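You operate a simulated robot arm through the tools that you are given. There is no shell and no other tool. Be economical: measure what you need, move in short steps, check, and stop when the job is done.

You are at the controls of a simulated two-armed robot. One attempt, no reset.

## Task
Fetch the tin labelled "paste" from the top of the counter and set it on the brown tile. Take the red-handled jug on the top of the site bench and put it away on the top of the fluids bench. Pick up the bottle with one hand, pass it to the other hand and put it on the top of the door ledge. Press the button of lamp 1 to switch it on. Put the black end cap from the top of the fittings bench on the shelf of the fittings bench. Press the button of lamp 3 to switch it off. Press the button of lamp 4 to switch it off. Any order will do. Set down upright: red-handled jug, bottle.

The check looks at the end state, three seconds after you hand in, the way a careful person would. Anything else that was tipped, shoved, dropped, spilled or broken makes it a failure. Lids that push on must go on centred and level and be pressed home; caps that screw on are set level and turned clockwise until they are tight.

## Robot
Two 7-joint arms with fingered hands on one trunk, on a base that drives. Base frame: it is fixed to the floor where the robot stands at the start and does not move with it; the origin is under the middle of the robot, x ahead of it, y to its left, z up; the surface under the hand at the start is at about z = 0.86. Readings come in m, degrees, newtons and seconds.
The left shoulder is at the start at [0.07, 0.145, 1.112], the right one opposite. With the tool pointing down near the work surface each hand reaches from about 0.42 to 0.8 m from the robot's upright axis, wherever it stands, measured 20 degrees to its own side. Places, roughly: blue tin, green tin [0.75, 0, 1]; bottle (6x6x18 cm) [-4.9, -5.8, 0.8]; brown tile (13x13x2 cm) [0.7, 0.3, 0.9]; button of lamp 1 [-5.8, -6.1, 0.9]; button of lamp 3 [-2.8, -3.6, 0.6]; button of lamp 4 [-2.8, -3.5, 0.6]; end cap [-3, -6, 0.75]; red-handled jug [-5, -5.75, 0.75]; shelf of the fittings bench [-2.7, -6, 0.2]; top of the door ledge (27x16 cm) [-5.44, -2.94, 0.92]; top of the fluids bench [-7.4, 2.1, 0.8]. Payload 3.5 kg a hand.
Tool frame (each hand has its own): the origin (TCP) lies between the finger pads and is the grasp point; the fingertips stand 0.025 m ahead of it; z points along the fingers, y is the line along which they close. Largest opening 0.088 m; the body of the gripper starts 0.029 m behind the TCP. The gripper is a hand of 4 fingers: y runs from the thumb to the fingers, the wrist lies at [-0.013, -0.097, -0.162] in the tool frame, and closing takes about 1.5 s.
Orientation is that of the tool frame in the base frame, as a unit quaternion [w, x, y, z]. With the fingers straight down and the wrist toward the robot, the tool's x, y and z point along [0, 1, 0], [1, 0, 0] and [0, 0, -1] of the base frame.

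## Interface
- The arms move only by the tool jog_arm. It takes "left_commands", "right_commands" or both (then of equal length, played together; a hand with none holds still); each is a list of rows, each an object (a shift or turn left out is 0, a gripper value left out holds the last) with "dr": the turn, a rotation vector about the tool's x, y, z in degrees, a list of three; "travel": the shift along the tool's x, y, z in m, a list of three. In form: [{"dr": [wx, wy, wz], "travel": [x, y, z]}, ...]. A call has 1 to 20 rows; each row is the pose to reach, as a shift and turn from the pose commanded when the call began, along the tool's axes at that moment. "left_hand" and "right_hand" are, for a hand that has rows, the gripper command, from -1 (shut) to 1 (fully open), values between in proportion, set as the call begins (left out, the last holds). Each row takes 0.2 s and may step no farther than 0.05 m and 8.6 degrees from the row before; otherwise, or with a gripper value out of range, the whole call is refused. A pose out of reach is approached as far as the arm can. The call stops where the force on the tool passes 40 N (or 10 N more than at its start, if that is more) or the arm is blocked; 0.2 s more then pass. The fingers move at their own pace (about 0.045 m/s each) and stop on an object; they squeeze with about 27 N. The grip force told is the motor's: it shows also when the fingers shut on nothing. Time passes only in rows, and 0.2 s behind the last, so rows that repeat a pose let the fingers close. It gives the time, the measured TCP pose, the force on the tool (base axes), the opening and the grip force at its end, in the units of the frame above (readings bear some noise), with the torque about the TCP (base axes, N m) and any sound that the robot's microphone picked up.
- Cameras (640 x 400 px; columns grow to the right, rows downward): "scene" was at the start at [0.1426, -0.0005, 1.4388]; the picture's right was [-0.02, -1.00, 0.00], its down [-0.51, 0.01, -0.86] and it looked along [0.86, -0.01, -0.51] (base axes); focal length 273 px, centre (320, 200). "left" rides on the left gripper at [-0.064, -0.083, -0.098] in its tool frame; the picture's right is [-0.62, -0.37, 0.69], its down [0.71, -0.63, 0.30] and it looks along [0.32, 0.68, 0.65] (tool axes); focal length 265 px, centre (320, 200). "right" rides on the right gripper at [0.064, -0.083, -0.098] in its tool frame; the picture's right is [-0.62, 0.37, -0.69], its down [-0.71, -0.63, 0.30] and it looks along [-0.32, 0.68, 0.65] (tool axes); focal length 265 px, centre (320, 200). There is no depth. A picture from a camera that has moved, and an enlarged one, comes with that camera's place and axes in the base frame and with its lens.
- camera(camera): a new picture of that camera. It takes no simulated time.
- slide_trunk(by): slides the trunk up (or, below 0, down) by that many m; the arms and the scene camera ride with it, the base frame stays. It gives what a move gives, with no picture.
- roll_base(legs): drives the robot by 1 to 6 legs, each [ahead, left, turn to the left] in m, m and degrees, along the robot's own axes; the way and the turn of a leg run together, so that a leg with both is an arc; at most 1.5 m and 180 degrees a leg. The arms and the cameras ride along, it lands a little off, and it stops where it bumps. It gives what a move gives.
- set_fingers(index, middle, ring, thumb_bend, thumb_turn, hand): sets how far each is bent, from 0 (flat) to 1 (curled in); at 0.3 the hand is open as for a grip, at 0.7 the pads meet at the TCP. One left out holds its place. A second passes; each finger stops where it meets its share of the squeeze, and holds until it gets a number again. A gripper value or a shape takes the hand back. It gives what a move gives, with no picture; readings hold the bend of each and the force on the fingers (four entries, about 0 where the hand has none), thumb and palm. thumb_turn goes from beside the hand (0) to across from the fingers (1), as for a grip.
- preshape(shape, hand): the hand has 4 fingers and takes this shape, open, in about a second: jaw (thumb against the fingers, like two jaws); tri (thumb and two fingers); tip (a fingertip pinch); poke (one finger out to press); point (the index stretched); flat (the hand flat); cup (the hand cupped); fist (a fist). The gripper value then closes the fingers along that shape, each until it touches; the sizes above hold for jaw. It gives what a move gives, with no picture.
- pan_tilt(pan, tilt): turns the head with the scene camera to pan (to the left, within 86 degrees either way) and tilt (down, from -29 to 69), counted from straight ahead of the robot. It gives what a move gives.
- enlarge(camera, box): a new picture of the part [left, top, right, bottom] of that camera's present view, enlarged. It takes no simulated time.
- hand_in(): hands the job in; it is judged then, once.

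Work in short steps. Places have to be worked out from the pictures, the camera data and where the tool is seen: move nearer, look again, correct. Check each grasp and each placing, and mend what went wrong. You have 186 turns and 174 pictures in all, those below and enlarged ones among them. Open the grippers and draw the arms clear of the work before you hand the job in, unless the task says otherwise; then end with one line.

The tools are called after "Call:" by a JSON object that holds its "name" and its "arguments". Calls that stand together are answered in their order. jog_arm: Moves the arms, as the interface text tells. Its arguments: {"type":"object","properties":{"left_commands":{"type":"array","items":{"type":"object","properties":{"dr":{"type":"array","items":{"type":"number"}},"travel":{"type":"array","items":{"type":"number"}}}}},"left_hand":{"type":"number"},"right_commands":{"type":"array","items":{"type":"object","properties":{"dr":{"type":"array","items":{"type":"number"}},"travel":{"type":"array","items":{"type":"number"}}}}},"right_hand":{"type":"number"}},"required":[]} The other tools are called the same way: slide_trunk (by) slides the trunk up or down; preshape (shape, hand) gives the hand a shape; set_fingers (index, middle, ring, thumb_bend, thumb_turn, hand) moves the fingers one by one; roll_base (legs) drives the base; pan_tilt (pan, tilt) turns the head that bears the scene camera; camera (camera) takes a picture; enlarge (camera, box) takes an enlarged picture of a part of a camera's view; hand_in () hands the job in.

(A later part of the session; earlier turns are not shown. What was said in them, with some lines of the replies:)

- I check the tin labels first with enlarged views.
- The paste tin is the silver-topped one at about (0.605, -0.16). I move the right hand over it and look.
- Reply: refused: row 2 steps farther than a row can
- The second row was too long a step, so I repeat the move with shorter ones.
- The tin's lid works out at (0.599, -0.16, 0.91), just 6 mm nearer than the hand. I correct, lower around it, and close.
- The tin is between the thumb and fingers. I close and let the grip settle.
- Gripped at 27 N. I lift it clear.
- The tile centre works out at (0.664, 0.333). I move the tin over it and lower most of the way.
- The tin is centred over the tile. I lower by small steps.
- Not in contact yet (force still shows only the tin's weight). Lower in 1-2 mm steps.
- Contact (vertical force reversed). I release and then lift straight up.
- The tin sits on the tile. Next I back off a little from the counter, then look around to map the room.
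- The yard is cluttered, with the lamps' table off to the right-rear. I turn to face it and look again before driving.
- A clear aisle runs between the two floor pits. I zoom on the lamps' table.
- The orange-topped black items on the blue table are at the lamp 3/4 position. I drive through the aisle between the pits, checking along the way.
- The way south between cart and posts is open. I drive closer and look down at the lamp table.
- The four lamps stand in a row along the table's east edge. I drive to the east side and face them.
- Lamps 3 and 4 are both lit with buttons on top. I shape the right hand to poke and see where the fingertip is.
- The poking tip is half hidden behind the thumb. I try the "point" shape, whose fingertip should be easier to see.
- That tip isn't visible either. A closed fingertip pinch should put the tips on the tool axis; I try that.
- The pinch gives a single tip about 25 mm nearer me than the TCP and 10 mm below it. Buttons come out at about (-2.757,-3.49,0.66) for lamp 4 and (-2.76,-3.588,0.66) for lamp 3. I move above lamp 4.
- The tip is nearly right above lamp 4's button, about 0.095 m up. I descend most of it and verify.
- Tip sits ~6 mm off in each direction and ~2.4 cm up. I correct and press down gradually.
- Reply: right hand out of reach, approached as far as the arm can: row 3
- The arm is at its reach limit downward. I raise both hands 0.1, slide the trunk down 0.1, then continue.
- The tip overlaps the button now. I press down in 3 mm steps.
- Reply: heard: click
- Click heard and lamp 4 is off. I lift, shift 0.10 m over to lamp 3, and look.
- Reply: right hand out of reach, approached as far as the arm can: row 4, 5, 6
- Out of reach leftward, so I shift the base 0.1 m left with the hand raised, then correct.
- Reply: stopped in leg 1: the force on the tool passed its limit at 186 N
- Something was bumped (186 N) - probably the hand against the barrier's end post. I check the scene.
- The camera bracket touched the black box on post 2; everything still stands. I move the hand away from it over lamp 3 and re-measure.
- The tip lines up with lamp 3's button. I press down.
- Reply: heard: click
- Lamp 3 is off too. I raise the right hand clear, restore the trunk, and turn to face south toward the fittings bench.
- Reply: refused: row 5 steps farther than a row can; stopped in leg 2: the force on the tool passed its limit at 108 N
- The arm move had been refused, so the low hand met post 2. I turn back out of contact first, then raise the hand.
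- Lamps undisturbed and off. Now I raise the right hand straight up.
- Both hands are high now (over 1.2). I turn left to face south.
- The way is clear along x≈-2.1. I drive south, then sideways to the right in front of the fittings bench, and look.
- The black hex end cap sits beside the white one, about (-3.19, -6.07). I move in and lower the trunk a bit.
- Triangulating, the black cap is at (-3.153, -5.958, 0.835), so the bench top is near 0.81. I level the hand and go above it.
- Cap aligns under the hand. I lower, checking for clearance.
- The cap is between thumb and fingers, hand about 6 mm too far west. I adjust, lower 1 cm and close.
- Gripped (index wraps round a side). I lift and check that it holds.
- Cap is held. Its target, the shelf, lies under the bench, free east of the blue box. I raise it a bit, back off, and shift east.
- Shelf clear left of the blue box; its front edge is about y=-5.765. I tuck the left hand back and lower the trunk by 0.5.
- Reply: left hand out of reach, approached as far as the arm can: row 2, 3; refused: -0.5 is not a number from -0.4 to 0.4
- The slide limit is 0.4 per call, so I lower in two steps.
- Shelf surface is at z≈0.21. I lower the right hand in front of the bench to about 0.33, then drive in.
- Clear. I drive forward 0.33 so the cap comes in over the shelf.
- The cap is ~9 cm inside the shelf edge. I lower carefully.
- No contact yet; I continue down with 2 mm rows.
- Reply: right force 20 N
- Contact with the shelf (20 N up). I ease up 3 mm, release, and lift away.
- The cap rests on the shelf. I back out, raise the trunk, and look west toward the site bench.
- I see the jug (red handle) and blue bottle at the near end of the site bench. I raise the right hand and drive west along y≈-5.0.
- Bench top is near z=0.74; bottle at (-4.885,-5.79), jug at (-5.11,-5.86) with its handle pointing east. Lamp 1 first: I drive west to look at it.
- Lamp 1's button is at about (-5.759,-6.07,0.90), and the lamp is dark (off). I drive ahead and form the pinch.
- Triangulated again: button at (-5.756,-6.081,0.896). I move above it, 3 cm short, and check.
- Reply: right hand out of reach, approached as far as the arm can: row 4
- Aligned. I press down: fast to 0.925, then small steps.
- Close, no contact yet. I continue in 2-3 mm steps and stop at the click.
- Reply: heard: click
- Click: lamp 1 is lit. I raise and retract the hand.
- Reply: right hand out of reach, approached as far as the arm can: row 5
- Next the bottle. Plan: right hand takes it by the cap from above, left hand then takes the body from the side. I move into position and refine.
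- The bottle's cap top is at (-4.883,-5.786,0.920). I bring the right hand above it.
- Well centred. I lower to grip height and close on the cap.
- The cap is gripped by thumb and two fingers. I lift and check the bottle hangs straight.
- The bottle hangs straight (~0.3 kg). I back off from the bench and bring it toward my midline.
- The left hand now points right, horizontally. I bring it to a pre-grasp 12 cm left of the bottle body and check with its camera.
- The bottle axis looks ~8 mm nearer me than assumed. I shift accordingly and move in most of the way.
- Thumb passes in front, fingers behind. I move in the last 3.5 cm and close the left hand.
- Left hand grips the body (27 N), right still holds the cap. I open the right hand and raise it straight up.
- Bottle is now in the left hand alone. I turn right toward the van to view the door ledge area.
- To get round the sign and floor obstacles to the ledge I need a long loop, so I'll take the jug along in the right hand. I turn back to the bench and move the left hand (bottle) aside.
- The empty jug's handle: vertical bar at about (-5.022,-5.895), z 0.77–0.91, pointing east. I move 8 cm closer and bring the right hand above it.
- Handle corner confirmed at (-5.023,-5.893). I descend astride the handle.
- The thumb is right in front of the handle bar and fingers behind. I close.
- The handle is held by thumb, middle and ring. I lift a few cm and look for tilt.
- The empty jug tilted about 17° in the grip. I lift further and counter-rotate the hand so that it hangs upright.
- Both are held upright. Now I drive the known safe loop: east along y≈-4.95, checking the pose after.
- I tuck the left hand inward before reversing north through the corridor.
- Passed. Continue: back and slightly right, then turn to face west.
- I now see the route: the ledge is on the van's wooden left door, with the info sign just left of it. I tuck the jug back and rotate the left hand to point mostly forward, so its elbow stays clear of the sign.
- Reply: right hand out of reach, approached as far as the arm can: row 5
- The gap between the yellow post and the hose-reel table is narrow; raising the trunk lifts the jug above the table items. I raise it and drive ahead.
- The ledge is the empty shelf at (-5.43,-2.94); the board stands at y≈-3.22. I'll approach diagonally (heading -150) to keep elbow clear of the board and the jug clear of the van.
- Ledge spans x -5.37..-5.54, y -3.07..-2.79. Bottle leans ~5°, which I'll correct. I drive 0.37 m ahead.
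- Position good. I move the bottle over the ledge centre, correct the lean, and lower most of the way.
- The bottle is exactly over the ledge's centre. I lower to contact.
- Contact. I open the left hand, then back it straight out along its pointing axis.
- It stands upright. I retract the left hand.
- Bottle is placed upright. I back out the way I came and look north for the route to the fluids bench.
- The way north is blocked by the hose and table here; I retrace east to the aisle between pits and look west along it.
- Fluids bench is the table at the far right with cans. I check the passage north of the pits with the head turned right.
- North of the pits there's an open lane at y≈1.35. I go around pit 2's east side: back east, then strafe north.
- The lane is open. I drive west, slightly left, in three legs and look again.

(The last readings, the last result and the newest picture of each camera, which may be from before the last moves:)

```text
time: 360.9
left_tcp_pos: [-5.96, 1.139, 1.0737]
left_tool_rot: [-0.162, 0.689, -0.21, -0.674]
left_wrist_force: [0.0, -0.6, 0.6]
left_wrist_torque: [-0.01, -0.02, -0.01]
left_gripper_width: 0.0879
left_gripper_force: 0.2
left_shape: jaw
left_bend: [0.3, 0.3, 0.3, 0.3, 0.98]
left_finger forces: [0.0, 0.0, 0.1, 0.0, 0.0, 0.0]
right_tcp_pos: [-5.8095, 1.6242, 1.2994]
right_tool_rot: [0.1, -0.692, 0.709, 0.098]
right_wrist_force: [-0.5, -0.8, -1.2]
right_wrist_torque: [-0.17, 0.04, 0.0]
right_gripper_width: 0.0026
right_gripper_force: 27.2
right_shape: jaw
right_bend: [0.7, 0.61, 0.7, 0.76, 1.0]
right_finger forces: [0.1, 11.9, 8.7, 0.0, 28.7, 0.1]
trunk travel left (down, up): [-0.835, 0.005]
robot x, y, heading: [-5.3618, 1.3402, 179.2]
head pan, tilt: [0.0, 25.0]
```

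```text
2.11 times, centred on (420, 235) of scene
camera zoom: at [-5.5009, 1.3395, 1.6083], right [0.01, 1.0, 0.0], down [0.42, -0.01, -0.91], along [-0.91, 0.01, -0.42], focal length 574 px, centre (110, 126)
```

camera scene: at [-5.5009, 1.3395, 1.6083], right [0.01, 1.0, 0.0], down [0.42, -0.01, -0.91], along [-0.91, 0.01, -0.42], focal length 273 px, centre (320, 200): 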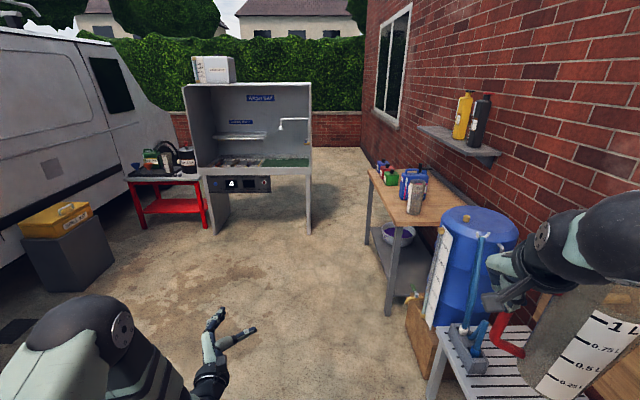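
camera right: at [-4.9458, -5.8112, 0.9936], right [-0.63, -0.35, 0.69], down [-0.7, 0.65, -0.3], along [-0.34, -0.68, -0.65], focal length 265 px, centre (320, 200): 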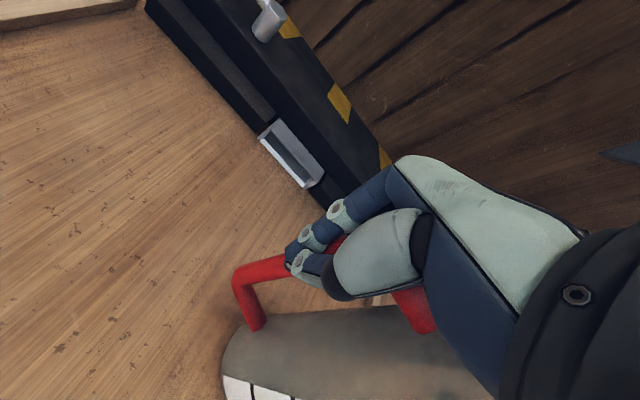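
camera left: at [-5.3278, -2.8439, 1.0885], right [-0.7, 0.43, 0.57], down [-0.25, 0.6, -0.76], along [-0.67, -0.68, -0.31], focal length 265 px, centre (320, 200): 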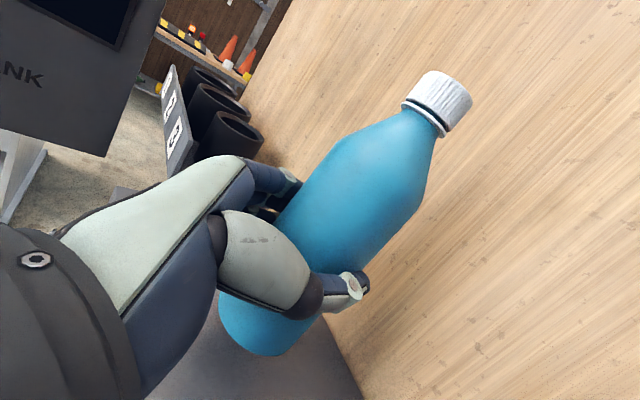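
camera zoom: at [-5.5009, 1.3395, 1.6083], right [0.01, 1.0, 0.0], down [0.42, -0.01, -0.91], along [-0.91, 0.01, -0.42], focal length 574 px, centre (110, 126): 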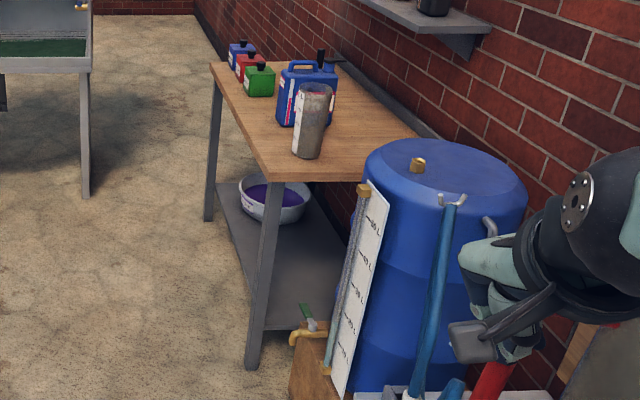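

The fluids bench (x -6.9..-7.9, y 1.8..2.35, top ≈0.8) has cans along its front row. I drive to its front and face it.

Call:
{"name": "roll_base", "arguments": {"legs": [[1.4, 0, 0], [0.5, 0.08, 0], [0, 0, -89]]}}

Call:
{"name": "pan_tilt", "arguments": {"pan": 0, "tilt": 38}}

Call:
{"name": "camera", "arguments": {"camera": "scene"}}

```text
time: 374.1
left_tcp_pos: [-7.5167, 1.7963, 1.0724]
left_tool_rot: [0.57, -0.375, 0.616, 0.394]
left_wrist_force: [-0.5, -0.1, 0.1]
left_wrist_torque: [-0.01, 0.0, 0.02]
left_gripper_width: 0.0879
left_gripper_force: 0.1
left_shape: jaw
left_bend: [0.3, 0.3, 0.3, 0.3, 0.98]
left_finger forces: [0.0, 0.0, 0.1, 0.0, 0.0, 0.1]
right_tcp_pos: [-7.0176, 1.7009, 1.2989]
right_tool_rot: [0.14, -0.044, 0.989, 0.006]
right_wrist_force: [0.0, -0.1, -1.8]
right_wrist_torque: [0.03, 0.16, -0.04]
right_gripper_width: 0.0029
right_gripper_force: 27.3
right_shape: jaw
right_bend: [0.7, 0.61, 0.7, 0.76, 1.0]
right_finger forces: [0.0, 11.0, 8.0, 0.0, 28.3, 0.0]
trunk travel left (down, up): [-0.835, 0.005]
robot x, y, heading: [-7.2517, 1.2221, 95.9]
head pan, tilt: [0.0, 25.0]
```

```text
time: 374.9
left_tcp_pos: [-7.5153, 1.7965, 1.0718]
left_tool_rot: [0.57, -0.373, 0.617, 0.394]
left_wrist_force: [0.3, 0.0, -1.0]
left_wrist_torque: [0.01, 0.01, 0.01]
left_gripper_width: 0.0878
left_gripper_force: 0.1
left_shape: jaw
left_bend: [0.3, 0.3, 0.3, 0.3, 0.98]
left_finger forces: [0.0, 0.0, 0.1, 0.1, 0.0, 0.1]
right_tcp_pos: [-7.0166, 1.7011, 1.2989]
right_tool_rot: [0.14, -0.044, 0.989, 0.006]
right_wrist_force: [0.9, 0.0, -0.9]
right_wrist_torque: [0.02, 0.18, 0.01]
right_gripper_width: 0.0027
right_gripper_force: 27.5
right_shape: jaw
right_bend: [0.7, 0.61, 0.7, 0.76, 1.0]
right_finger forces: [0.0, 11.0, 8.2, 0.1, 28.4, 0.0]
trunk travel left (down, up): [-0.835, 0.005]
robot x, y, heading: [-7.254, 1.2253, 95.4]
head pan, tilt: [0.0, 38.0]
```

```text
38 pictures are left
camera scene: at [-7.2638, 1.3603, 1.588], right [1.0, 0.1, 0.0], down [0.06, -0.61, -0.79], along [-0.08, 0.78, -0.62], focal length 273 px, centre (320, 200)
```

scene: 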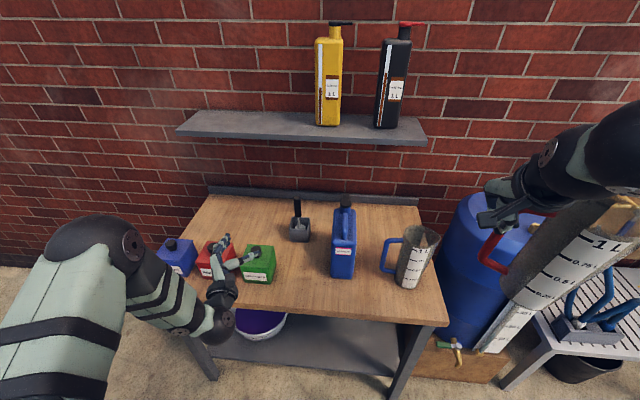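

There's a free spot between the green can and the blue jerrycan, about (-7.325,1.865). I shift left and square up so the right arm can place the jug there.

Call:
{"name": "roll_base", "arguments": {"legs": [[0.1, 0.33, -5.5]]}}

Call:
{"name": "camera", "arguments": {"camera": "scene"}}

```text
time: 377.1
left_tcp_pos: [-7.7916, 1.9038, 1.0727]
left_tool_rot: [0.587, -0.346, 0.633, 0.367]
left_wrist_force: [-0.5, -0.1, -0.1]
left_wrist_torque: [-0.01, -0.02, 0.02]
left_gripper_width: 0.0878
left_gripper_force: 0.1
left_shape: jaw
left_bend: [0.3, 0.3, 0.3, 0.3, 0.98]
left_finger forces: [0.0, 0.0, 0.0, 0.1, 0.0, 0.0]
right_tcp_pos: [-7.3033, 1.7647, 1.3002]
right_tool_rot: [0.139, 0.0, 0.99, 0.0]
right_wrist_force: [-0.3, 0.7, -1.8]
right_wrist_torque: [0.05, 0.14, -0.01]
right_gripper_width: 0.0026
right_gripper_force: 27.4
right_shape: jaw
right_bend: [0.7, 0.61, 0.7, 0.76, 1.0]
right_finger forces: [0.0, 11.0, 8.1, 0.0, 28.5, 0.0]
trunk travel left (down, up): [-0.835, 0.005]
robot x, y, heading: [-7.5816, 1.307, 90.4]
head pan, tilt: [0.0, 38.0]
```

```text
37 pictures are left
camera scene: at [-7.5793, 1.4463, 1.588], right [1.0, 0.01, 0.0], down [0.0, -0.62, -0.79], along [-0.01, 0.79, -0.62], focal length 273 px, centre (320, 200)
```

scene: 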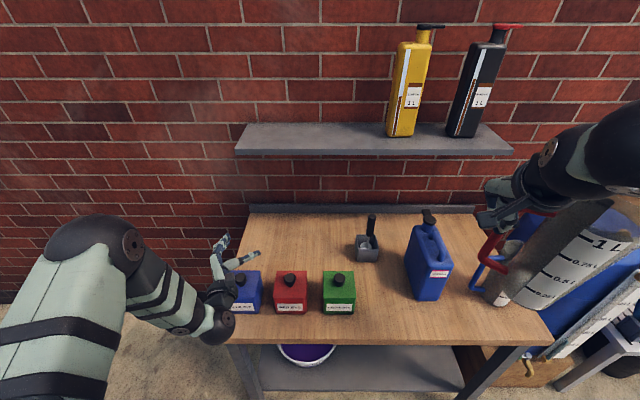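

Gap measured; jug axis target (-7.33,1.88), i.e. TCP (-7.437,1.898). I raise the left hand, lower the trunk 0.1 and bring the jug over the gap.

Call:
{"name": "jog_arm", "arguments": {"left_commands": [{"travel": [-0.04, 0, 0]}, {"travel": [-0.08, 0, 0]}, {"travel": [-0.12, 0, 0]}, {"travel": [-0.15, 0, 0]}]}}

Call:
{"name": "slide_trunk", "arguments": {"by": -0.1}}

Call:
{"name": "jog_arm", "arguments": {"right_commands": [{"travel": [0.032, 0.02, -0.009]}, {"travel": [0.064, 0.045, -0.018]}, {"travel": [0.096, 0.075, -0.027]}, {"travel": [0.1288, 0.105, -0.037]}, {"travel": [0.1288, 0.133, -0.037]}, {"travel": [0.1288, 0.133, -0.037]}]}}

Call:
{"name": "camera", "arguments": {"camera": "scene"}}

Call:
{"name": "camera", "arguments": {"camera": "right"}}

```text
time: 378.1
left_tcp_pos: [-7.7842, 1.9054, 1.2216]
left_tool_rot: [0.588, -0.345, 0.633, 0.367]
left_wrist_force: [0.1, 0.0, -0.3]
left_wrist_torque: [0.02, -0.02, 0.01]
left_gripper_width: 0.0878
left_gripper_force: 0.0
left_shape: jaw
left_bend: [0.3, 0.3, 0.3, 0.3, 0.98]
left_finger forces: [0.0, 0.1, 0.1, 0.0, 0.0, 0.1]
right_tcp_pos: [-7.3069, 1.7641, 1.3014]
right_tool_rot: [0.139, 0.001, 0.99, 0.0]
right_wrist_force: [0.6, 0.0, -1.4]
right_wrist_torque: [0.02, 0.1, -0.03]
right_gripper_width: 0.0028
right_gripper_force: 27.1
right_shape: jaw
right_bend: [0.7, 0.61, 0.7, 0.76, 1.0]
right_finger forces: [0.0, 11.0, 7.9, 0.0, 28.5, 0.0]
trunk travel left (down, up): [-0.835, 0.005]
robot x, y, heading: [-7.5849, 1.3092, 90.5]
head pan, tilt: [0.0, 38.0]
```

```text
time: 379.4
left_tcp_pos: [-7.7831, 1.9075, 1.1204]
left_tool_rot: [0.588, -0.345, 0.633, 0.367]
left_wrist_force: [-0.5, -0.4, 0.0]
left_wrist_torque: [0.03, -0.04, 0.01]
left_gripper_width: 0.0876
left_gripper_force: 0.1
left_shape: jaw
left_bend: [0.3, 0.3, 0.3, 0.3, 0.98]
left_finger forces: [0.1, 0.0, 0.0, 0.0, 0.0, 0.0]
right_tcp_pos: [-7.3056, 1.7636, 1.2002]
right_tool_rot: [0.14, 0.001, 0.99, 0.0]
right_wrist_force: [-0.3, 0.8, -1.4]
right_wrist_torque: [0.03, 0.14, 0.0]
right_gripper_width: 0.0026
right_gripper_force: 27.1
right_shape: jaw
right_bend: [0.7, 0.61, 0.7, 0.76, 1.0]
right_finger forces: [0.0, 10.9, 8.1, 0.0, 28.5, 0.0]
trunk travel left (down, up): [-0.735, 0.105]
robot x, y, heading: [-7.5828, 1.3084, 90.5]
head pan, tilt: [0.0, 38.0]
```

```text
time: 380.8
left_tcp_pos: [-7.783, 1.9063, 1.1214]
left_tool_rot: [0.588, -0.345, 0.633, 0.367]
left_wrist_force: [0.0, -0.3, -0.2]
left_wrist_torque: [-0.02, 0.0, 0.0]
left_gripper_width: 0.0878
left_gripper_force: 0.1
left_shape: jaw
left_bend: [0.3, 0.3, 0.3, 0.3, 0.98]
left_finger forces: [0.0, 0.1, 0.0, 0.0, 0.0, 0.0]
right_tcp_pos: [-7.4401, 1.8966, 1.1978]
right_tool_rot: [0.139, 0.0, 0.99, 0.0]
right_wrist_force: [-0.2, -0.3, -1.1]
right_wrist_torque: [0.06, 0.12, -0.01]
right_gripper_width: 0.0026
right_gripper_force: 26.6
right_shape: jaw
right_bend: [0.7, 0.61, 0.7, 0.76, 1.0]
right_finger forces: [0.0, 11.4, 8.2, 0.0, 28.7, 0.0]
trunk travel left (down, up): [-0.735, 0.105]
robot x, y, heading: [-7.5844, 1.3094, 90.1]
head pan, tilt: [0.0, 38.0]
```

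```text
36 pictures are left
camera scene: at [-7.5812, 1.4463, 1.488], right [1.0, 0.01, 0.0], down [0.0, -0.62, -0.79], along [-0.01, 0.79, -0.62], focal length 273 px, centre (320, 200)
```

scene: 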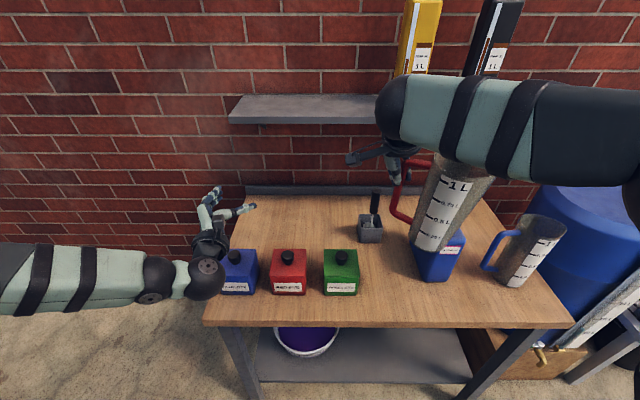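

```text
35 pictures are left
camera right: at [-7.5281, 1.8128, 1.2748], right [0.41, 0.37, 0.84], down [0.77, -0.63, -0.1], along [0.49, 0.68, -0.54], focal length 265 px, centre (320, 200)
```

right: 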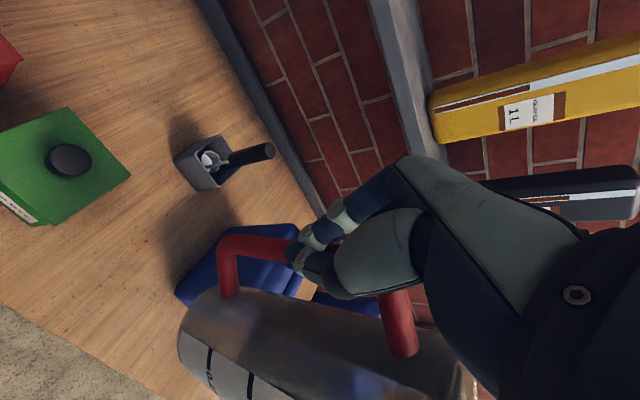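

The jug is upright and over the gap. I lower it 0.2 m, a bit nearer me, keeping clear of the jerrycan.

Call:
{"name": "jog_arm", "arguments": {"right_commands": [{"travel": [0.014, -0.004, 0.04]}, {"travel": [0.026, -0.008, 0.08]}, {"travel": [0.038, -0.008, 0.12]}, {"travel": [0.05, -0.008, 0.16]}, {"travel": [0.0585, -0.008, 0.19]}]}}

Call:
{"name": "camera", "arguments": {"camera": "scene"}}

Call:
{"name": "camera", "arguments": {"camera": "right"}}

```text
time: 382.0
left_tcp_pos: [-7.7824, 1.9077, 1.1216]
left_tool_rot: [0.588, -0.346, 0.633, 0.367]
left_wrist_force: [-0.1, 0.1, -0.5]
left_wrist_torque: [0.02, 0.04, 0.03]
left_gripper_width: 0.0879
left_gripper_force: 0.1
left_shape: jaw
left_bend: [0.3, 0.3, 0.3, 0.3, 0.98]
left_finger forces: [0.1, 0.1, 0.1, 0.0, 0.0, 0.1]
right_tcp_pos: [-7.4427, 1.8877, 1.0007]
right_tool_rot: [0.139, 0.001, 0.99, 0.0]
right_wrist_force: [1.2, 0.1, 0.0]
right_wrist_torque: [0.01, 0.06, 0.01]
right_gripper_width: 0.0029
right_gripper_force: 27.1
right_shape: jaw
right_bend: [0.7, 0.61, 0.7, 0.76, 1.0]
right_finger forces: [0.1, 11.5, 7.8, 0.0, 29.2, 0.1]
trunk travel left (down, up): [-0.735, 0.105]
robot x, y, heading: [-7.585, 1.3046, 90.4]
head pan, tilt: [0.0, 38.0]
```

```text
34 pictures are left
camera scene: at [-7.5822, 1.448, 1.4879], right [1.0, 0.01, 0.0], down [0.0, -0.62, -0.79], along [-0.01, 0.79, -0.62], focal length 273 px, centre (320, 200)
```

scene: 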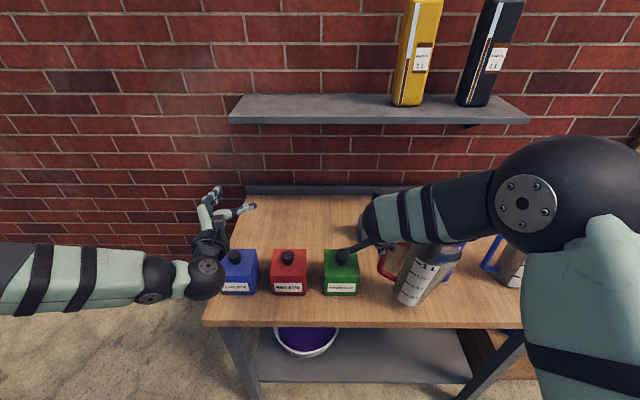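

```text
33 pictures are left
camera right: at [-7.5311, 1.8051, 1.0777], right [0.41, 0.37, 0.84], down [0.77, -0.63, -0.1], along [0.49, 0.68, -0.54], focal length 265 px, centre (320, 200)
```

right: 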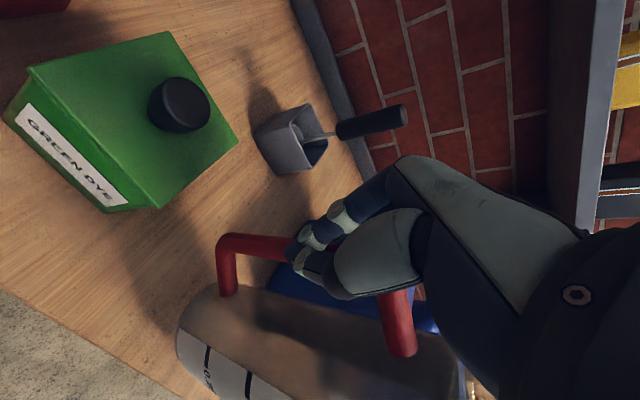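

Call:
{"name": "enlarge", "arguments": {"camera": "scene", "box": [330, 200, 490, 340]}}

```text
2.86 times, centred on (410, 270) of scene
camera zoom: at [-7.5822, 1.448, 1.4879], right [1.0, 0.01, 0.0], down [0.0, -0.62, -0.79], along [-0.01, 0.79, -0.62], focal length 779 px, centre (63, 0)
```

zoom: 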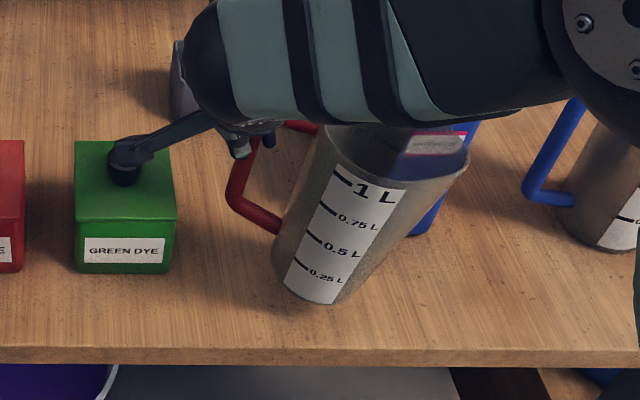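

Plenty of room; the jug leans ~6° and is 2 cm nearer the edge than ideal. I move it back 2 cm, correct the lean, and lower 3 cm.

Call:
{"name": "jog_arm", "arguments": {"right_commands": [{"travel": [0, 0.011, 0], "dr": [0, -3, 0]}, {"travel": [0, 0.022, 0], "dr": [0, -6, 0]}, {"travel": [0.004, 0.022, 0.0144], "dr": [0, -6, 0]}, {"travel": [0.008, 0.022, 0.0288], "dr": [0, -6, 0]}, {"travel": [0.008, 0.022, 0.0288], "dr": [0, -6, 0]}]}}

Call:
{"name": "enlarge", "arguments": {"camera": "scene", "box": [330, 200, 490, 340]}}

```text
time: 383.2
left_tcp_pos: [-7.7818, 1.9059, 1.1224]
left_tool_rot: [0.588, -0.346, 0.633, 0.366]
left_wrist_force: [0.1, 0.2, -0.3]
left_wrist_torque: [0.01, 0.0, -0.02]
left_gripper_width: 0.0878
left_gripper_force: 0.1
left_shape: jaw
left_bend: [0.3, 0.3, 0.3, 0.3, 0.98]
left_finger forces: [0.1, 0.1, 0.0, 0.0, 0.0, 0.1]
right_tcp_pos: [-7.4403, 1.9115, 0.9702]
right_tool_rot: [0.192, 0.0, 0.981, 0.0]
right_wrist_force: [0.7, 0.1, -1.4]
right_wrist_torque: [-0.01, 0.11, -0.01]
right_gripper_width: 0.0029
right_gripper_force: 26.7
right_shape: jaw
right_bend: [0.7, 0.61, 0.7, 0.76, 1.0]
right_finger forces: [0.0, 11.5, 8.4, 0.0, 29.7, 0.0]
trunk travel left (down, up): [-0.735, 0.105]
robot x, y, heading: [-7.5823, 1.3104, 90.3]
head pan, tilt: [0.0, 38.0]
```

```text
2.86 times, centred on (410, 270) of scene
camera zoom: at [-7.5822, 1.4471, 1.4879], right [1.0, 0.01, 0.0], down [0.0, -0.62, -0.79], along [-0.01, 0.79, -0.62], focal length 779 px, centre (63, 0)
```

zoom: 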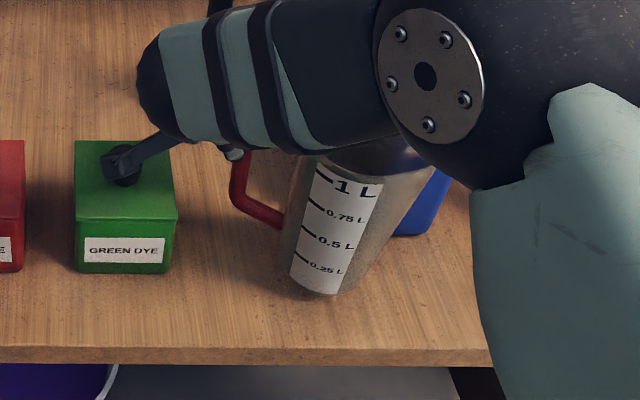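

Upright now. I lower slowly to contact.

Call:
{"name": "jog_arm", "arguments": {"right_commands": [{"travel": [0.0038, 0, 0.0093]}, {"travel": [0.0057, 0, 0.0139]}, {"travel": [0.0068, 0, 0.0167]}, {"travel": [0.0079, 0, 0.0194]}]}}

```text
time: 384.2
left_tcp_pos: [-7.7817, 1.9066, 1.1212]
left_tool_rot: [0.588, -0.346, 0.632, 0.367]
left_wrist_force: [-0.4, 0.5, 0.5]
left_wrist_torque: [0.0, 0.02, -0.03]
left_gripper_width: 0.0875
left_gripper_force: 0.0
left_shape: jaw
left_bend: [0.3, 0.3, 0.3, 0.3, 0.98]
left_finger forces: [0.0, 0.0, 0.0, 0.0, 0.0, 0.0]
right_tcp_pos: [-7.4445, 1.9116, 0.9497]
right_tool_rot: [0.191, 0.002, 0.982, 0.001]
right_wrist_force: [-0.6, 0.7, 0.3]
right_wrist_torque: [0.03, 0.07, -0.01]
right_gripper_width: 0.0029
right_gripper_force: 26.3
right_shape: jaw
right_bend: [0.7, 0.61, 0.7, 0.76, 1.0]
right_finger forces: [0.0, 11.5, 6.2, 0.0, 29.2, 0.0]
trunk travel left (down, up): [-0.735, 0.105]
robot x, y, heading: [-7.5834, 1.3096, 90.2]
head pan, tilt: [0.0, 38.0]
```

Force changed slightly: first contact probable. I look, then continue by small steps.

Call:
{"name": "jog_arm", "arguments": {"right_commands": [{"travel": [0.0011, 0, 0.0028]}, {"travel": [0.0019, 0, 0.0046]}]}}

Call:
{"name": "enlarge", "arguments": {"camera": "scene", "box": [330, 200, 490, 340]}}

```text
time: 384.8
left_tcp_pos: [-7.7832, 1.9077, 1.1209]
left_tool_rot: [0.587, -0.346, 0.633, 0.366]
left_wrist_force: [0.0, 0.4, -0.9]
left_wrist_torque: [0.02, 0.02, 0.01]
left_gripper_width: 0.0876
left_gripper_force: 0.1
left_shape: jaw
left_bend: [0.3, 0.3, 0.3, 0.3, 0.98]
left_finger forces: [0.1, 0.1, 0.0, 0.0, 0.1, 0.0]
right_tcp_pos: [-7.4442, 1.9113, 0.9449]
right_tool_rot: [0.191, 0.001, 0.982, -0.001]
right_wrist_force: [-0.9, 1.6, 3.1]
right_wrist_torque: [-0.02, -0.03, 0.08]
right_gripper_width: 0.0028
right_gripper_force: 27.3
right_shape: jaw
right_bend: [0.7, 0.61, 0.7, 0.76, 1.0]
right_finger forces: [0.1, 11.6, 5.0, 0.0, 28.8, 0.0]
trunk travel left (down, up): [-0.735, 0.105]
robot x, y, heading: [-7.5814, 1.3071, 90.4]
head pan, tilt: [0.0, 38.0]
```

```text
2.86 times, centred on (410, 270) of scene
camera zoom: at [-7.5825, 1.4469, 1.488], right [1.0, 0.01, 0.0], down [0.0, -0.62, -0.79], along [-0.01, 0.79, -0.62], focal length 779 px, centre (63, 0)
```

zoom: 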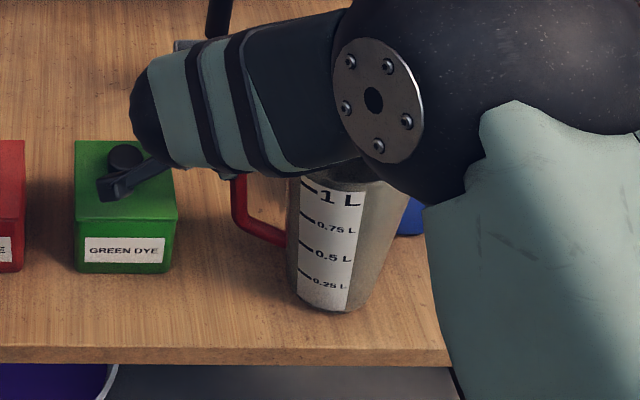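

Contact (~4 N) and the jug is upright. I open the hand partway, check, then withdraw along the finger axis.

Call:
{"name": "jog_arm", "arguments": {"right_commands": [{}, {}, {}, {}, {}], "right_hand": 0.2}}

Call:
{"name": "camera", "arguments": {"camera": "right"}}

```text
time: 386.0
left_tcp_pos: [-7.7827, 1.9068, 1.1207]
left_tool_rot: [0.588, -0.346, 0.633, 0.367]
left_wrist_force: [0.0, -1.0, -0.7]
left_wrist_torque: [-0.01, 0.0, -0.02]
left_gripper_width: 0.0875
left_gripper_force: 0.1
left_shape: jaw
left_bend: [0.3, 0.3, 0.3, 0.3, 0.98]
left_finger forces: [0.1, 0.0, 0.1, 0.0, 0.0, 0.0]
right_tcp_pos: [-7.4437, 1.9117, 0.9454]
right_tool_rot: [0.192, 0.001, 0.981, 0.001]
right_wrist_force: [-0.2, 0.2, -0.4]
right_wrist_torque: [0.03, 0.0, -0.01]
right_gripper_width: 0.0526
right_gripper_force: 0.0
right_shape: jaw
right_bend: [0.29, 0.4, 0.37, 0.65, 1.0]
right_finger forces: [0.0, 0.0, 0.1, 0.0, 0.0, 0.0]
trunk travel left (down, up): [-0.735, 0.105]
robot x, y, heading: [-7.5804, 1.3121, 90.4]
head pan, tilt: [0.0, 38.0]
```

```text
29 pictures are left
camera right: at [-7.5396, 1.8273, 1.0122], right [0.31, 0.37, 0.87], down [0.78, -0.63, -0.01], along [0.55, 0.68, -0.48], focal length 265 px, centre (320, 200)
```

right: 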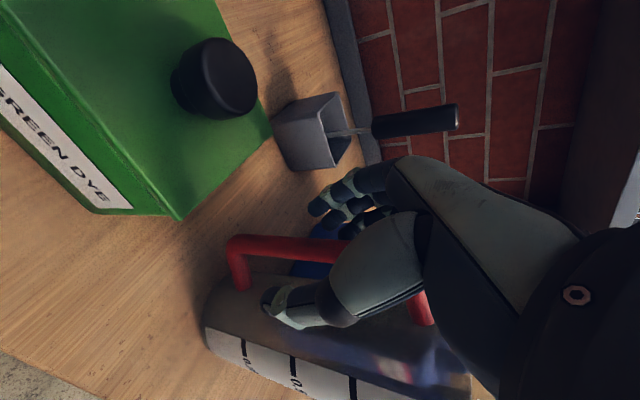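

The handle is free between thumb and fingers. I withdraw up and left along the finger axis.

Call:
{"name": "jog_arm", "arguments": {"right_commands": [{"travel": [0, 0, -0.015]}, {"travel": [0, 0, -0.035]}, {"travel": [0, 0, -0.065]}, {"travel": [0, 0, -0.1]}, {"travel": [0, 0, -0.14]}, {"travel": [0, -0.04, -0.17]}]}}

Call:
{"name": "camera", "arguments": {"camera": "scene"}}

```text
time: 387.4
left_tcp_pos: [-7.7822, 1.9037, 1.1234]
left_tool_rot: [0.589, -0.345, 0.632, 0.368]
left_wrist_force: [1.2, -0.7, 0.9]
left_wrist_torque: [0.03, 0.03, 0.0]
left_gripper_width: 0.0878
left_gripper_force: 0.0
left_shape: jaw
left_bend: [0.3, 0.3, 0.3, 0.3, 0.98]
left_finger forces: [0.0, 0.0, 0.0, 0.0, 0.1, 0.0]
right_tcp_pos: [-7.5056, 1.8721, 1.1064]
right_tool_rot: [0.189, 0.004, 0.982, 0.0]
right_wrist_force: [0.9, -0.8, -0.6]
right_wrist_torque: [0.04, 0.02, 0.01]
right_gripper_width: 0.0527
right_gripper_force: 0.1
right_shape: jaw
right_bend: [0.29, 0.4, 0.37, 0.65, 1.0]
right_finger forces: [0.0, 0.0, 0.0, 0.0, 0.0, 0.0]
trunk travel left (down, up): [-0.735, 0.105]
robot x, y, heading: [-7.5805, 1.3063, 90.2]
head pan, tilt: [0.0, 38.0]
```

```text
28 pictures are left
camera scene: at [-7.5825, 1.4425, 1.4884], right [1.0, 0.01, 0.0], down [0.0, -0.61, -0.79], along [-0.01, 0.79, -0.61], focal length 273 px, centre (320, 200)
```

scene: 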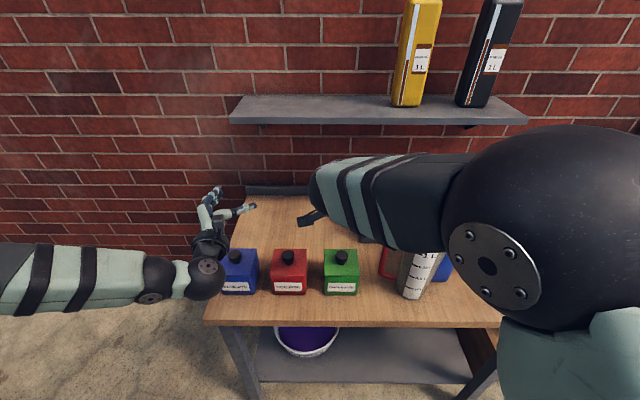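

The hand is free. I raise the trunk, back away, and inspect the bench.

Call:
{"name": "slide_trunk", "arguments": {"by": 0.1}}

Call:
{"name": "roll_base", "arguments": {"legs": [[-0.4, 0, 0]]}}

Call:
{"name": "enlarge", "arguments": {"camera": "scene", "box": [180, 120, 520, 330]}}

```text
time: 388.8
left_tcp_pos: [-7.7814, 1.9075, 1.2206]
left_tool_rot: [0.588, -0.346, 0.633, 0.367]
left_wrist_force: [-0.3, -0.3, 1.6]
left_wrist_torque: [0.0, 0.0, 0.02]
left_gripper_width: 0.0877
left_gripper_force: 0.0
left_shape: jaw
left_bend: [0.3, 0.3, 0.3, 0.3, 0.98]
left_finger forces: [0.0, 0.0, 0.0, 0.0, 0.1, 0.0]
right_tcp_pos: [-7.5066, 1.8748, 1.2055]
right_tool_rot: [0.187, 0.002, 0.982, 0.0]
right_wrist_force: [-0.1, -0.8, -0.2]
right_wrist_torque: [0.03, -0.01, -0.02]
right_gripper_width: 0.0527
right_gripper_force: 0.0
right_shape: jaw
right_bend: [0.29, 0.4, 0.37, 0.65, 1.0]
right_finger forces: [0.0, 0.1, 0.1, 0.0, 0.0, 0.0]
trunk travel left (down, up): [-0.835, 0.005]
robot x, y, heading: [-7.5816, 1.3062, 90.4]
head pan, tilt: [0.0, 38.0]
```

```text
time: 391.3
left_tcp_pos: [-7.7827, 1.5032, 1.22]
left_tool_rot: [0.587, -0.348, 0.631, 0.369]
left_wrist_force: [-0.2, -0.8, 0.6]
left_wrist_torque: [-0.02, 0.01, 0.01]
left_gripper_width: 0.0878
left_gripper_force: 0.1
left_shape: jaw
left_bend: [0.3, 0.3, 0.3, 0.3, 0.98]
left_finger forces: [0.0, 0.0, 0.1, 0.0, 0.0, 0.0]
right_tcp_pos: [-7.5067, 1.472, 1.2033]
right_tool_rot: [0.187, 0.0, 0.982, -0.001]
right_wrist_force: [0.8, 0.7, 0.7]
right_wrist_torque: [0.03, -0.03, 0.02]
right_gripper_width: 0.0527
right_gripper_force: 0.0
right_shape: jaw
right_bend: [0.29, 0.4, 0.37, 0.65, 1.0]
right_finger forces: [0.1, 0.0, 0.0, 0.0, 0.0, 0.1]
trunk travel left (down, up): [-0.835, 0.005]
robot x, y, heading: [-7.577, 0.9065, 90.7]
head pan, tilt: [0.0, 38.0]
```

```text
1.88 times, centred on (350, 225) of scene
camera zoom: at [-7.5798, 1.0443, 1.5878], right [1.0, 0.01, 0.0], down [0.01, -0.62, -0.79], along [-0.01, 0.79, -0.62], focal length 513 px, centre (264, 153)
```

zoom: 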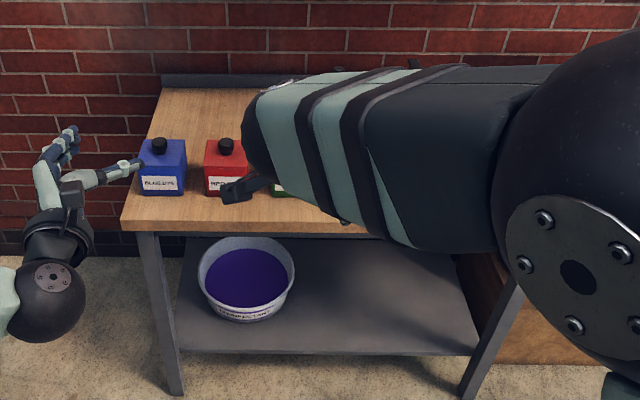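

The arm blocks the view; I move it right and open the hand fully.

Call:
{"name": "jog_arm", "arguments": {"right_commands": [{"travel": [-0.045, 0, 0.005], "dr": [0, 5, 0]}, {"travel": [-0.09, 0, 0.01], "dr": [0, 10, 0]}, {"travel": [-0.135, 0, 0.015], "dr": [0, 15, 0]}, {"travel": [-0.18, 0, 0.02], "dr": [0, 20, 0]}, {"travel": [-0.22, 0, 0.02], "dr": [0, 22, 0]}, {"travel": [-0.26, 0, 0.02], "dr": [0, 22, 0]}], "right_hand": 1}}

Call:
{"name": "pan_tilt", "arguments": {"pan": 0, "tilt": 30}}

Call:
{"name": "camera", "arguments": {"camera": "scene"}}

```text
time: 392.7
left_tcp_pos: [-7.7804, 1.5015, 1.221]
left_tool_rot: [0.586, -0.347, 0.632, 0.369]
left_wrist_force: [0.2, 0.4, -0.5]
left_wrist_torque: [0.01, -0.04, -0.01]
left_gripper_width: 0.0879
left_gripper_force: 0.1
left_shape: jaw
left_bend: [0.3, 0.3, 0.3, 0.3, 0.98]
left_finger forces: [0.0, 0.0, 0.0, 0.1, 0.0, 0.1]
right_tcp_pos: [-7.2528, 1.47, 1.2814]
right_tool_rot: [-0.004, 0.0, 1.0, -0.001]
right_wrist_force: [-0.8, -1.2, 0.4]
right_wrist_torque: [0.02, 0.0, 0.01]
right_gripper_width: 0.0877
right_gripper_force: 0.2
right_shape: jaw
right_bend: [0.3, 0.3, 0.3, 0.3, 0.98]
right_finger forces: [0.1, 0.0, 0.0, 0.0, 0.0, 0.0]
trunk travel left (down, up): [-0.835, 0.005]
robot x, y, heading: [-7.5781, 0.9052, 90.7]
head pan, tilt: [0.0, 38.0]
```

```text
time: 393.4
left_tcp_pos: [-7.7824, 1.5007, 1.2205]
left_tool_rot: [0.587, -0.347, 0.632, 0.369]
left_wrist_force: [0.1, 0.2, 0.8]
left_wrist_torque: [0.0, 0.01, 0.0]
left_gripper_width: 0.0878
left_gripper_force: 0.0
left_shape: jaw
left_bend: [0.3, 0.3, 0.3, 0.3, 0.98]
left_finger forces: [0.1, 0.1, 0.0, 0.1, 0.2, 0.0]
right_tcp_pos: [-7.2547, 1.4699, 1.2811]
right_tool_rot: [-0.004, 0.0, 1.0, 0.0]
right_wrist_force: [-0.6, 0.0, 0.0]
right_wrist_torque: [-0.03, 0.01, -0.02]
right_gripper_width: 0.0874
right_gripper_force: 0.1
right_shape: jaw
right_bend: [0.3, 0.3, 0.3, 0.3, 0.98]
right_finger forces: [0.0, 0.1, 0.0, 0.0, 0.1, 0.1]
trunk travel left (down, up): [-0.835, 0.005]
robot x, y, heading: [-7.5772, 0.9059, 90.6]
head pan, tilt: [0.0, 30.0]
```

```text
26 pictures are left
camera scene: at [-7.5786, 1.0468, 1.6003], right [1.0, 0.01, 0.0], down [0.01, -0.5, -0.87], along [-0.01, 0.87, -0.5], focal length 273 px, centre (320, 200)
```

scene: 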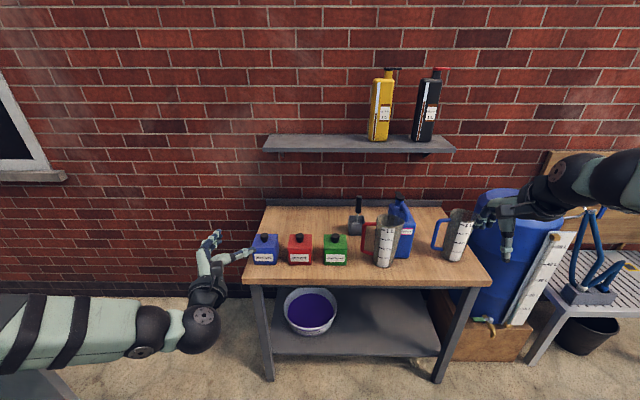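

Call:
{"name": "enlarge", "arguments": {"camera": "scene", "box": [330, 190, 490, 290]}}

```text
4.00 times, centred on (410, 240) of scene
camera zoom: at [-7.5786, 1.0468, 1.6003], right [1.0, 0.01, 0.0], down [0.01, -0.5, -0.87], along [-0.01, 0.87, -0.5], focal length 1090 px, centre (-40, 40)
```

zoom: 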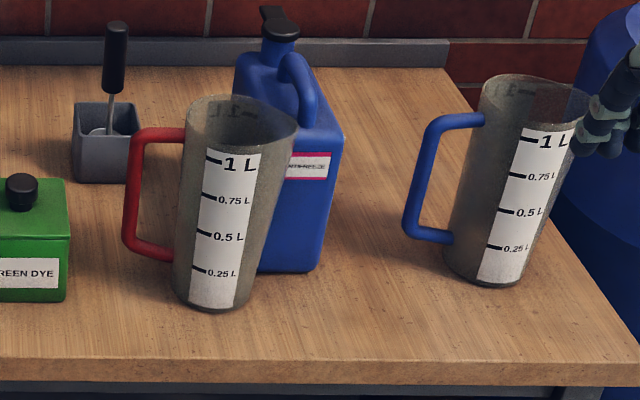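

The red-handled jug stands upright and clear of its neighbours. Everything is done, hands open and clear, so I hand in.

Call:
{"name": "hand_in", "arguments": {}}

```text
The job is handed in.
```

All seven parts of the task are done and the job is handed in, but the right hand hit the black box on barrier post 2 twice (186 N and 108 N); nothing looked moved or damaged in later pictures.
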